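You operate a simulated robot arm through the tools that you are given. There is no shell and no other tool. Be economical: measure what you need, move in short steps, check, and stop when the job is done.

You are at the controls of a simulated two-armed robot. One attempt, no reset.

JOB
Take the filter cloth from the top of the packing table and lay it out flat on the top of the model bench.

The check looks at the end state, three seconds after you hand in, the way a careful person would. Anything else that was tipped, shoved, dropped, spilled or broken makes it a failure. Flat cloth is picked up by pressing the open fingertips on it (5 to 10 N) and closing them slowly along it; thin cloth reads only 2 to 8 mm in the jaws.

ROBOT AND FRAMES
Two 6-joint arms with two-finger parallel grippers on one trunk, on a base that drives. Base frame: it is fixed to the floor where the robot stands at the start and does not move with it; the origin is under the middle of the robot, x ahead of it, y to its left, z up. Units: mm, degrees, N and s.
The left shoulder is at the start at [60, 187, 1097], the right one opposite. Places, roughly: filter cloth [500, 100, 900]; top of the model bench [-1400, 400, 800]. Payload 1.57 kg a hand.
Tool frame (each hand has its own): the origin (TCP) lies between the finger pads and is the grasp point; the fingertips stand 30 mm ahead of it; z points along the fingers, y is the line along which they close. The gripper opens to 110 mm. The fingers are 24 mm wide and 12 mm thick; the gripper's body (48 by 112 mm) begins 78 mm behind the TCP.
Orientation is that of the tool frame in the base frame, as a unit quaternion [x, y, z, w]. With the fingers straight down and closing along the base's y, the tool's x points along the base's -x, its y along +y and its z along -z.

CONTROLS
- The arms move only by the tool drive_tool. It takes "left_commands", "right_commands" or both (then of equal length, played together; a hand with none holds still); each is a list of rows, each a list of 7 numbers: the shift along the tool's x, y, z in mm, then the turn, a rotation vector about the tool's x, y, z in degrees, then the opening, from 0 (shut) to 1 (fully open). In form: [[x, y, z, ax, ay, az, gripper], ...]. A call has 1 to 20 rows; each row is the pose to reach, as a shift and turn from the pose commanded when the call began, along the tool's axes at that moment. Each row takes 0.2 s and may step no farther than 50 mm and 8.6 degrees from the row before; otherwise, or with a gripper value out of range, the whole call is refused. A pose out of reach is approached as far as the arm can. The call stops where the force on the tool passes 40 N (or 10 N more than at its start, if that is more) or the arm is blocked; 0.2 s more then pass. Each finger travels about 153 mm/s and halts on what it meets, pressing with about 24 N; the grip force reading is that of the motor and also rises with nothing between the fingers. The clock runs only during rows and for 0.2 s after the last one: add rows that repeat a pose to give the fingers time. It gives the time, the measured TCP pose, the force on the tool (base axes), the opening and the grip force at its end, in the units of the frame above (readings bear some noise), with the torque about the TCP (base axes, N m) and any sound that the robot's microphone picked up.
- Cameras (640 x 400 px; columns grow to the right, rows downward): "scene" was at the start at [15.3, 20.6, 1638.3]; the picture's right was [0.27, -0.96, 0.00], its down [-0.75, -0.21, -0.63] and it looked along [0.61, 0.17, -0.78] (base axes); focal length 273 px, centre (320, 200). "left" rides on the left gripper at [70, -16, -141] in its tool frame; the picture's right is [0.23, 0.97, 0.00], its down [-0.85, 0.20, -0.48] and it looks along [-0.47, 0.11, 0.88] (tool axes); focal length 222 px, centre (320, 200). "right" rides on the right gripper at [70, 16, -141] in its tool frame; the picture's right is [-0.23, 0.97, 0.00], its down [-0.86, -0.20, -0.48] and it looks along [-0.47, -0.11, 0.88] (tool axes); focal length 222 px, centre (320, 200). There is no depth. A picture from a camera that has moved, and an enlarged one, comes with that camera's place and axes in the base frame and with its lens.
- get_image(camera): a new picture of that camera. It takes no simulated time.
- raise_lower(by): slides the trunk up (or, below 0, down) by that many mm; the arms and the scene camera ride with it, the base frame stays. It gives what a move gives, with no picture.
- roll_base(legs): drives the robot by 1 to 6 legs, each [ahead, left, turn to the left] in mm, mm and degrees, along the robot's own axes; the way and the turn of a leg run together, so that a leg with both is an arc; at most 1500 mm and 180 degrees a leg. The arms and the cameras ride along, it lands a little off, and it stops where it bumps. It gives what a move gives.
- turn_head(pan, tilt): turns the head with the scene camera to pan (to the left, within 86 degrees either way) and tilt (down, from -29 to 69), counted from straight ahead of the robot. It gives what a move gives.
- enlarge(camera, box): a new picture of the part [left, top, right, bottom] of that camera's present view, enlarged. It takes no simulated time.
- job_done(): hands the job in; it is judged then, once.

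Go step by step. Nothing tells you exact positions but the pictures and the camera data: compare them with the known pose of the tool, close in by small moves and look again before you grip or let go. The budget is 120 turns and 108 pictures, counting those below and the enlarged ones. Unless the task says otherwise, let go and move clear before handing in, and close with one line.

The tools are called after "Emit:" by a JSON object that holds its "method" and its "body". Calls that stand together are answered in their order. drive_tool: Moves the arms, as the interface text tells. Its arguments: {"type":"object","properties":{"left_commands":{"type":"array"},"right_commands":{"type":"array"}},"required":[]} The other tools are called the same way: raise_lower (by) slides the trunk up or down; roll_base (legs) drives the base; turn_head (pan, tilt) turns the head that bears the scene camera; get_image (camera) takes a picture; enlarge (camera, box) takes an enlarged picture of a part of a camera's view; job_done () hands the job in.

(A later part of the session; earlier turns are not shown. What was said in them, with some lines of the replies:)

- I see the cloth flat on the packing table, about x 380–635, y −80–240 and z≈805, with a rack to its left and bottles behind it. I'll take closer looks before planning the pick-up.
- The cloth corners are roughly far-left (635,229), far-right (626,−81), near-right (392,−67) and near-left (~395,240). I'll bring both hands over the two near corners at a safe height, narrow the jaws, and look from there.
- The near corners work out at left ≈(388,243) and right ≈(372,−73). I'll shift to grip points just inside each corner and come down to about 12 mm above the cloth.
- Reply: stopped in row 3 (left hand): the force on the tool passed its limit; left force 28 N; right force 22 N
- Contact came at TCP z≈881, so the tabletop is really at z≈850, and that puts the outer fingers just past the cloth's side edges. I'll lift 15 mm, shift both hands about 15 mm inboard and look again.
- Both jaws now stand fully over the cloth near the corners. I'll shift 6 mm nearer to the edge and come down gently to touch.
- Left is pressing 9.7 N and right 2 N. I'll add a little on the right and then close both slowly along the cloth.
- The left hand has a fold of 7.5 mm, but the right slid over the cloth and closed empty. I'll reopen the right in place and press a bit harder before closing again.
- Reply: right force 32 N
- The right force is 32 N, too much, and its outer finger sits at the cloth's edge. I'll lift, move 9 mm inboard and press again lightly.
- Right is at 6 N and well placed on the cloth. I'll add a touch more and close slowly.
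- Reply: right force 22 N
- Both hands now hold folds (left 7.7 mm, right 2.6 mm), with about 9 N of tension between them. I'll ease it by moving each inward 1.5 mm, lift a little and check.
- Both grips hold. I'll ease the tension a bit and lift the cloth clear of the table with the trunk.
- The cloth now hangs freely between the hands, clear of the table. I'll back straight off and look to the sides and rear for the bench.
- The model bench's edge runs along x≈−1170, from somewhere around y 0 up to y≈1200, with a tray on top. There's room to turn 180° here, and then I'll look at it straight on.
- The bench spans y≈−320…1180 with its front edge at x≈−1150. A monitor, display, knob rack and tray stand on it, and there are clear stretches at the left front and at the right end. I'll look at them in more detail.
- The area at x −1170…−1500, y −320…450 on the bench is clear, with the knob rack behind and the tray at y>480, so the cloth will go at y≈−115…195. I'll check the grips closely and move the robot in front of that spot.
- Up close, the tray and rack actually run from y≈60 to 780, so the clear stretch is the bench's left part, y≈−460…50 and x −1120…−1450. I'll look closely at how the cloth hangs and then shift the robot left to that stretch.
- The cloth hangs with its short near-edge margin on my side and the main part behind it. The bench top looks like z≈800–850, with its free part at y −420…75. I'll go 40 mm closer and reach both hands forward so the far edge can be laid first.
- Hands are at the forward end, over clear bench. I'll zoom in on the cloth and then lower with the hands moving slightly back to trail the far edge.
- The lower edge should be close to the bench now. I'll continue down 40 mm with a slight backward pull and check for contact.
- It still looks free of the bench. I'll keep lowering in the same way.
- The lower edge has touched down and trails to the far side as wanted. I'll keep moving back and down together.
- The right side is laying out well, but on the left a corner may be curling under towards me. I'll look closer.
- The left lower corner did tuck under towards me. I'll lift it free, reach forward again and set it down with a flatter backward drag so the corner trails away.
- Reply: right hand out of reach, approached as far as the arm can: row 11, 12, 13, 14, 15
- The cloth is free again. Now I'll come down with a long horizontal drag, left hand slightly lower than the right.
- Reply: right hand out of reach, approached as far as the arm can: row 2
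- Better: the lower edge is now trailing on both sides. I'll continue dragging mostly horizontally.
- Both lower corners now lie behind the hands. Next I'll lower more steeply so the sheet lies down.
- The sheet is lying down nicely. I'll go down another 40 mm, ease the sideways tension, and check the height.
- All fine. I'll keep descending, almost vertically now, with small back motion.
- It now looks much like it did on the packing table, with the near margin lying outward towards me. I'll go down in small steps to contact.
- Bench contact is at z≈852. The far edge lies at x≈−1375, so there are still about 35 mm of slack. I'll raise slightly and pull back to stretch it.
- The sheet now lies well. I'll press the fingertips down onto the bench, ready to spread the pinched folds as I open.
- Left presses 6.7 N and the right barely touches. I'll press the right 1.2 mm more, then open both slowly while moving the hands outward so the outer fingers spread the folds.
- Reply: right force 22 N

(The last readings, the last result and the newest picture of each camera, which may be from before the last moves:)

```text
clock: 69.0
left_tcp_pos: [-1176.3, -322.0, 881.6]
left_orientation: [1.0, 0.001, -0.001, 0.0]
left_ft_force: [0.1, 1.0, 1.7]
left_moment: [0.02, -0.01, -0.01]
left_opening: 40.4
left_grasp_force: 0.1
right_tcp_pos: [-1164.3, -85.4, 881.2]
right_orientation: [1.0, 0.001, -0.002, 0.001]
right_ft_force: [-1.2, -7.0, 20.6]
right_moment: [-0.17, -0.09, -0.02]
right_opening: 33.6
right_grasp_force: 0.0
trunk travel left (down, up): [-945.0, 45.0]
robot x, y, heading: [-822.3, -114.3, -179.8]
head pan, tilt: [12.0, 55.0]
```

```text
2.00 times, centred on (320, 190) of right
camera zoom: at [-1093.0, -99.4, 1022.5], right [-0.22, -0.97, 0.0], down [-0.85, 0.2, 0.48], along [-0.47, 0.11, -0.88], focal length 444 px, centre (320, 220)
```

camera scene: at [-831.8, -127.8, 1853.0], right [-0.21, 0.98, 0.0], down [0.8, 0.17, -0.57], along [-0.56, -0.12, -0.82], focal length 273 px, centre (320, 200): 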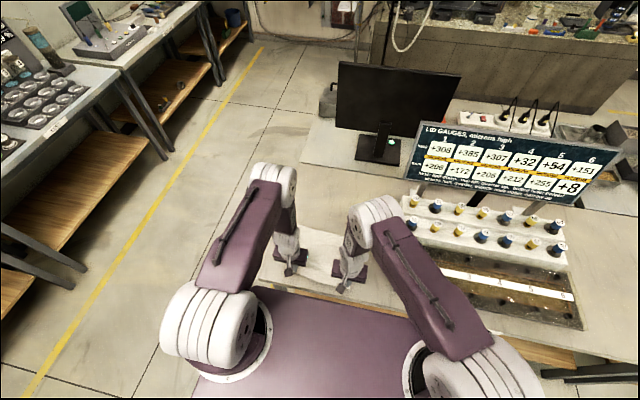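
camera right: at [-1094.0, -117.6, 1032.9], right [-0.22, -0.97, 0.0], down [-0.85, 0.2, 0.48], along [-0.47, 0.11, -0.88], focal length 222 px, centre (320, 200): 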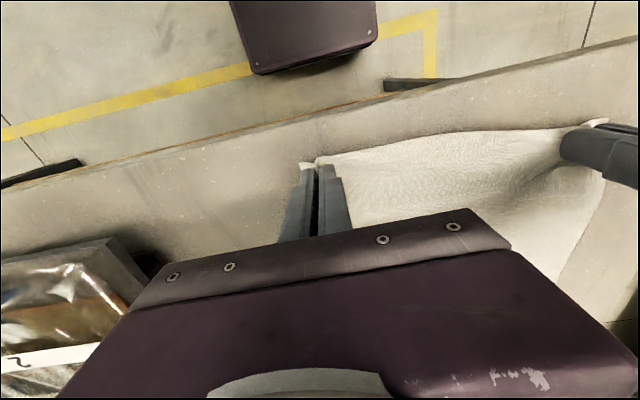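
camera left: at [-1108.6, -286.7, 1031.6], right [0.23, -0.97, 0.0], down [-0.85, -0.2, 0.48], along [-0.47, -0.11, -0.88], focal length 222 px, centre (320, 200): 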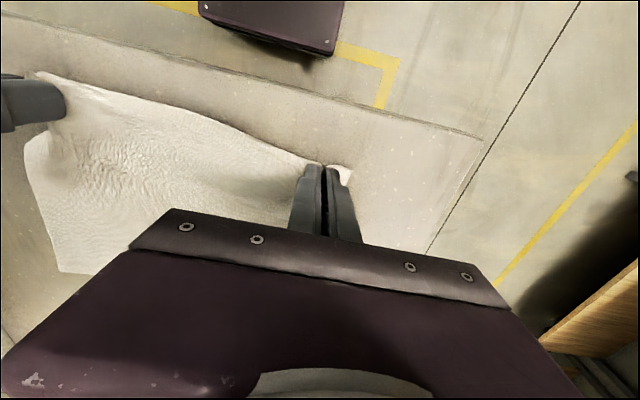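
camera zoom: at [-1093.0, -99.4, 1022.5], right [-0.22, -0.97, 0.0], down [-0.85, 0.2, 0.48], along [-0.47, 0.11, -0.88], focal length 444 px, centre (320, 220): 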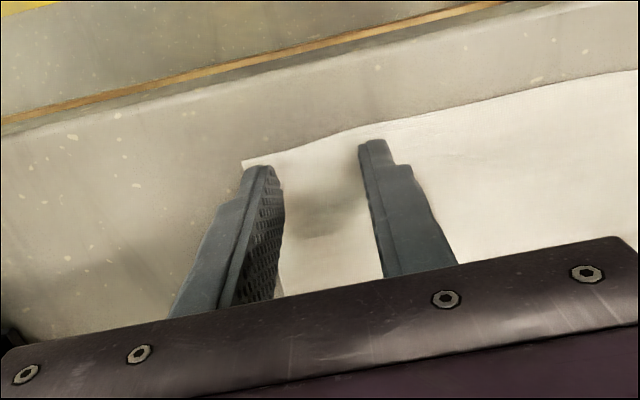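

The folds have spread flat. I'll lift both hands straight up and look.

Emit:
{"method": "drive_tool", "body": {"left_commands": [[0, 0, -5, 0, 0, 0, 0.37], [0, 0, -15, 0, 0, 0, 0.37], [0, 0, -40, 0, 0, 0, 0.37], [0, 0, -80, 0, 0, 0, 0.37], [0, 0, -120, 0, 0, 0, 0.37], [0, 0, -160, 0, 0, 0, 0.37]], "right_commands": [[0, 0, -5, 0, 0, 0, 0.37], [0, 0, -15, 0, 0, 0, 0.37], [0, 0, -40, 0, 0, 0, 0.37], [0, 0, -80, 0, 0, 0, 0.37], [0, 0, -120, 0, 0, 0, 0.37], [0, 0, -160, 0, 0, 0, 0.37]]}}

Emit:
{"method": "get_image", "body": {"camera": "left"}}

Emit:
{"method": "get_image", "body": {"camera": "right"}}

Emit:
{"method": "enlarge", "body": {"camera": "scene", "box": [240, 200, 400, 300]}}

```text
clock: 70.4
left_tcp_pos: [-1176.8, -319.9, 1044.7]
left_orientation: [1.0, 0.002, -0.002, 0.0]
left_ft_force: [0.4, 0.1, 0.5]
left_moment: [-0.02, 0.02, 0.02]
left_opening: 40.6
left_grasp_force: 0.0
right_tcp_pos: [-1161.8, -82.3, 1040.7]
right_orientation: [1.0, 0.002, -0.002, 0.002]
right_ft_force: [0.3, -0.5, 0.4]
right_moment: [0.04, 0.01, 0.0]
right_opening: 40.6
right_grasp_force: 0.1
trunk travel left (down, up): [-945.0, 45.0]
robot x, y, heading: [-823.5, -112.5, -179.9]
head pan, tilt: [12.0, 55.0]
```

```text
42 pictures are left
camera left: at [-1105.6, -304.9, 1184.0], right [0.23, -0.97, 0.0], down [-0.85, -0.2, 0.48], along [-0.47, -0.11, -0.88], focal length 222 px, centre (320, 200)
```

left: 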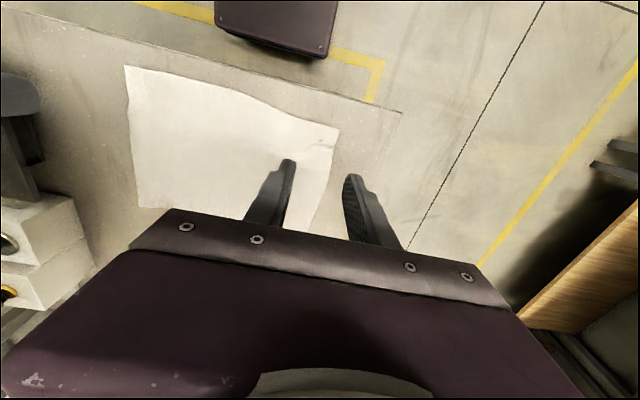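

```text
41 pictures are left
camera right: at [-1091.9, -97.8, 1182.8], right [-0.22, -0.97, 0.0], down [-0.85, 0.2, 0.48], along [-0.47, 0.11, -0.88], focal length 222 px, centre (320, 200)
```

right: 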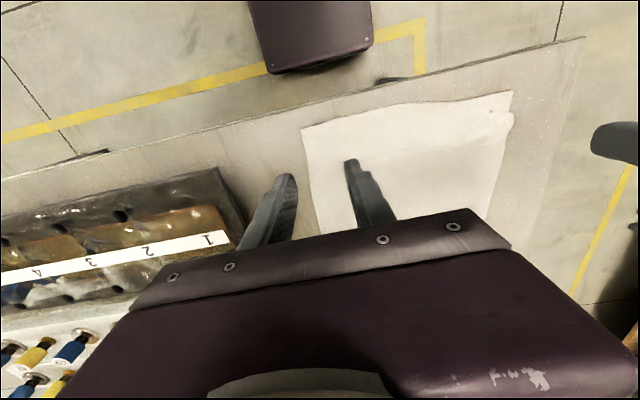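

```text
4.00 times, centred on (320, 250) of scene
camera zoom: at [-829.1, -127.2, 1852.8], right [-0.21, 0.98, 0.0], down [0.8, 0.17, -0.57], along [-0.56, -0.12, -0.82], focal length 1092 px, centre (320, 0)
```

zoom: 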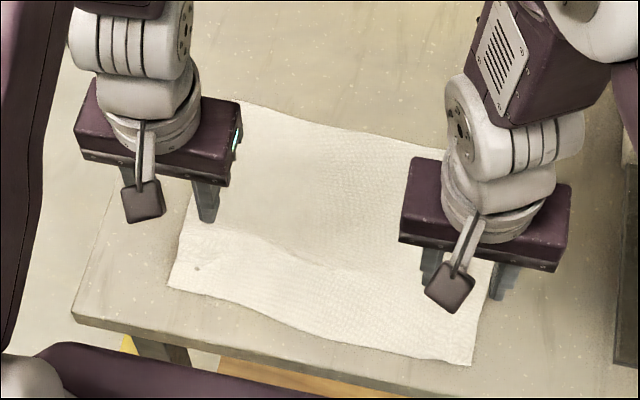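

The cloth lies out well. I'll back the robot off with the hands high and inspect the cloth unobstructed.

Emit:
{"method": "roll_base", "body": {"legs": [[-330, 0, 0]]}}

Emit:
{"method": "turn_head", "body": {"pan": 8, "tilt": 45}}

Emit:
{"method": "get_image", "body": {"camera": "scene"}}

Emit:
{"method": "get_image", "body": {"camera": "left"}}

```text
clock: 72.5
left_tcp_pos: [-854.1, -319.8, 1041.6]
left_orientation: [1.0, -0.002, 0.0, 0.0]
left_ft_force: [-0.5, 0.3, -1.0]
left_moment: [-0.02, -0.01, -0.03]
left_opening: 40.8
left_grasp_force: 0.0
right_tcp_pos: [-838.5, -81.2, 1040.5]
right_orientation: [1.0, -0.002, 0.0, 0.001]
right_ft_force: [0.2, 0.3, 0.0]
right_moment: [-0.01, -0.07, -0.01]
right_opening: 41.0
right_grasp_force: 0.0
trunk travel left (down, up): [-945.0, 45.0]
robot x, y, heading: [-496.1, -112.5, 179.8]
head pan, tilt: [12.0, 55.0]
```

```text
clock: 73.3
left_tcp_pos: [-852.0, -319.0, 1042.4]
left_orientation: [1.0, -0.001, -0.001, 0.001]
left_ft_force: [-1.0, 0.0, 0.3]
left_moment: [0.01, 0.0, -0.01]
left_opening: 40.9
left_grasp_force: 0.0
right_tcp_pos: [-836.3, -81.2, 1041.2]
right_orientation: [1.0, -0.002, -0.001, 0.001]
right_ft_force: [-0.8, 0.5, 0.5]
right_moment: [0.0, -0.02, -0.02]
right_opening: 40.4
right_grasp_force: 0.1
trunk travel left (down, up): [-945.0, 45.0]
robot x, y, heading: [-493.8, -112.8, 179.9]
head pan, tilt: [8.0, 45.0]
```

```text
39 pictures are left
camera scene: at [-514.2, -124.0, 1866.3], right [-0.14, 0.99, 0.0], down [0.7, 0.1, -0.71], along [-0.7, -0.1, -0.71], focal length 273 px, centre (320, 200)
```

scene: 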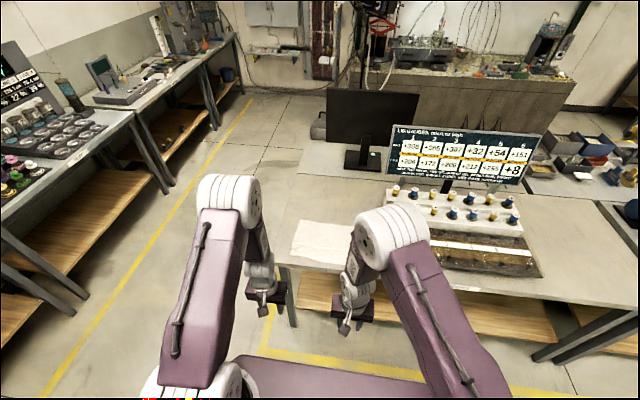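

```text
38 pictures are left
camera left: at [-780.9, -303.3, 1183.1], right [0.22, -0.97, 0.0], down [-0.85, -0.2, 0.48], along [-0.47, -0.11, -0.88], focal length 222 px, centre (320, 200)
```

left: 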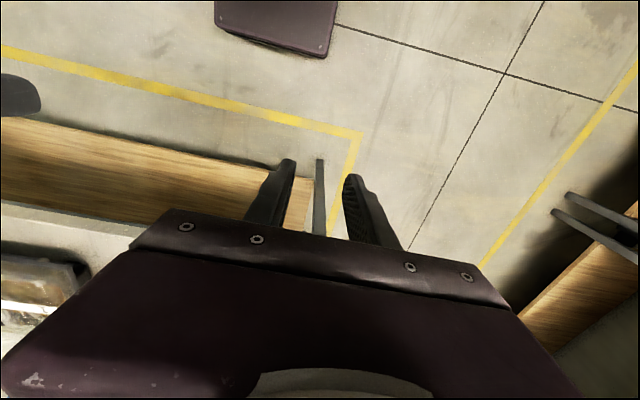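

The right forearm hides part of the cloth, so I'll shift the robot left a little and zoom in.

Emit:
{"method": "roll_base", "body": {"legs": [[0, 110, 0]]}}

Emit:
{"method": "get_image", "body": {"camera": "scene"}}

Emit:
{"method": "enlarge", "body": {"camera": "scene", "box": [270, 190, 430, 290]}}

```text
clock: 74.5
left_tcp_pos: [-852.4, -423.6, 1043.8]
left_orientation: [1.0, -0.002, -0.002, 0.002]
left_ft_force: [0.5, -0.1, 0.4]
left_moment: [0.02, -0.01, 0.0]
left_opening: 40.5
left_grasp_force: 0.0
right_tcp_pos: [-836.4, -185.3, 1040.3]
right_orientation: [1.0, -0.002, -0.002, 0.002]
right_ft_force: [-0.3, 1.1, -0.8]
right_moment: [-0.02, 0.03, 0.0]
right_opening: 40.8
right_grasp_force: 0.1
trunk travel left (down, up): [-945.0, 45.0]
robot x, y, heading: [-495.3, -220.4, 179.7]
head pan, tilt: [8.0, 45.0]
```

```text
37 pictures are left
camera scene: at [-514.4, -226.0, 1866.4], right [-0.14, 0.99, 0.0], down [0.7, 0.09, -0.71], along [-0.7, -0.1, -0.71], focal length 273 px, centre (320, 200)
```

scene: 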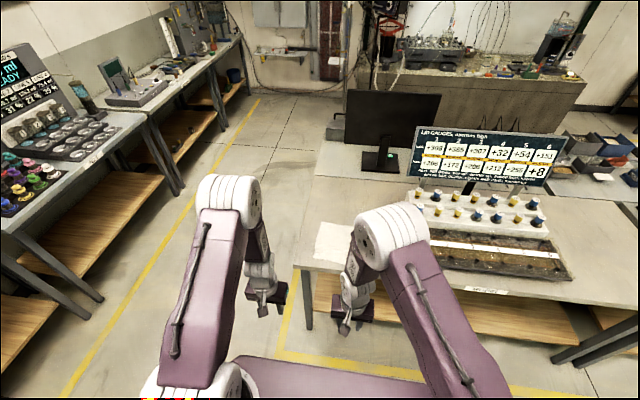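

```text
4.00 times, centred on (350, 240) of scene
camera zoom: at [-514.4, -226.0, 1866.4], right [-0.14, 0.99, 0.0], down [0.7, 0.09, -0.71], along [-0.7, -0.1, -0.71], focal length 1092 px, centre (200, 40)
```

zoom: 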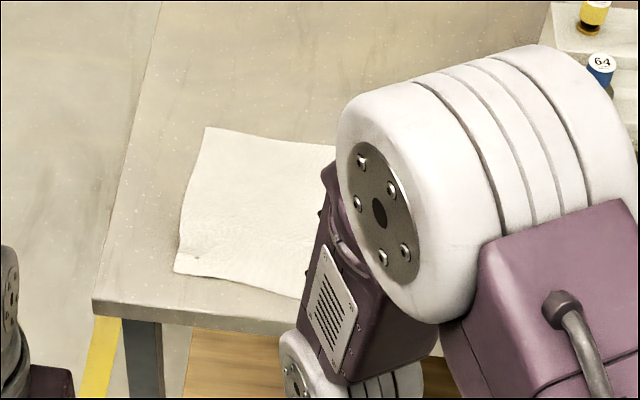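

Wrong direction, since the arm moved further over the cloth. I'll shift right instead so it shows between the arms.

Emit:
{"method": "roll_base", "body": {"legs": [[0, -200, 0]]}}

Emit:
{"method": "enlarge", "body": {"camera": "scene", "box": [240, 190, 400, 290]}}

```text
clock: 76.1
left_tcp_pos: [-851.2, -229.3, 1041.3]
left_orientation: [1.0, -0.003, -0.001, -0.002]
left_ft_force: [0.3, -1.5, 0.0]
left_moment: [0.04, 0.0, -0.01]
left_opening: 40.8
left_grasp_force: 0.0
right_tcp_pos: [-836.2, 8.3, 1041.4]
right_orientation: [1.0, -0.001, -0.001, -0.002]
right_ft_force: [-0.5, 0.1, 0.1]
right_moment: [0.05, -0.03, -0.03]
right_opening: 40.6
right_grasp_force: 0.0
trunk travel left (down, up): [-945.0, 45.0]
robot x, y, heading: [-496.8, -20.6, 179.3]
head pan, tilt: [8.0, 45.0]
```

```text
4.00 times, centred on (320, 240) of scene
camera zoom: at [-513.4, -38.8, 1866.3], right [-0.14, 0.99, 0.0], down [0.7, 0.1, -0.71], along [-0.7, -0.09, -0.71], focal length 1092 px, centre (320, 40)
```

zoom: 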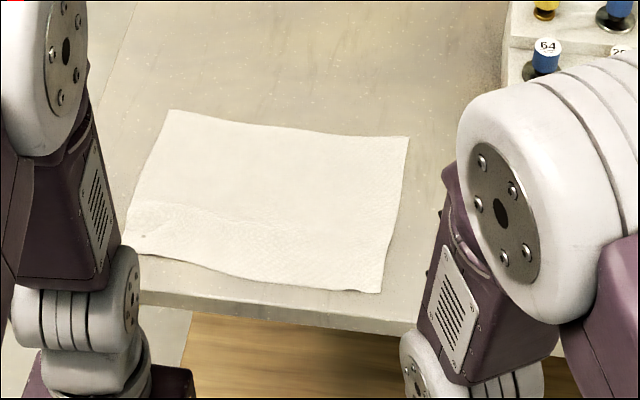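

All four corners are visible and the size (≈290 × 215 mm) matches the original. One last closer look at the near strip for a hidden fold.

Emit:
{"method": "enlarge", "body": {"camera": "scene", "box": [268, 212, 348, 266]}}

```text
7.41 times, centred on (308, 239) of scene
camera zoom: at [-513.4, -38.8, 1866.3], right [-0.14, 0.99, 0.0], down [0.7, 0.1, -0.71], along [-0.7, -0.09, -0.71], focal length 2022 px, centre (409, -89)
```

zoom: 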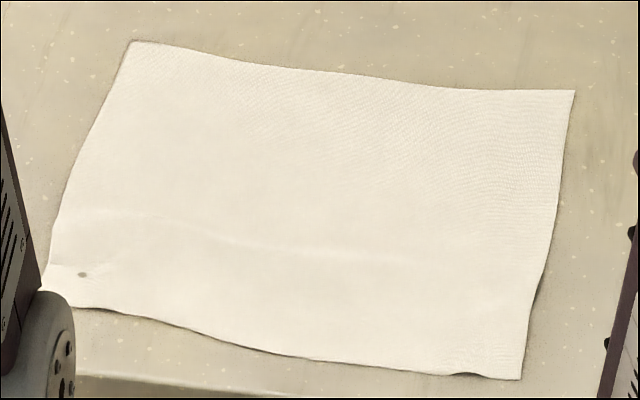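

The cloth lies flat with no folded parts, just a faint crease. Nothing else on the bench was touched, and both hands are clear, so I'm handing in.

Emit:
{"method": "job_done", "body": {}}

```text
The job is handed in.
```

The filter cloth is laid out flat on the left part of the model bench, with only a faint crease; both hands are clear and I saw nothing else disturbed.
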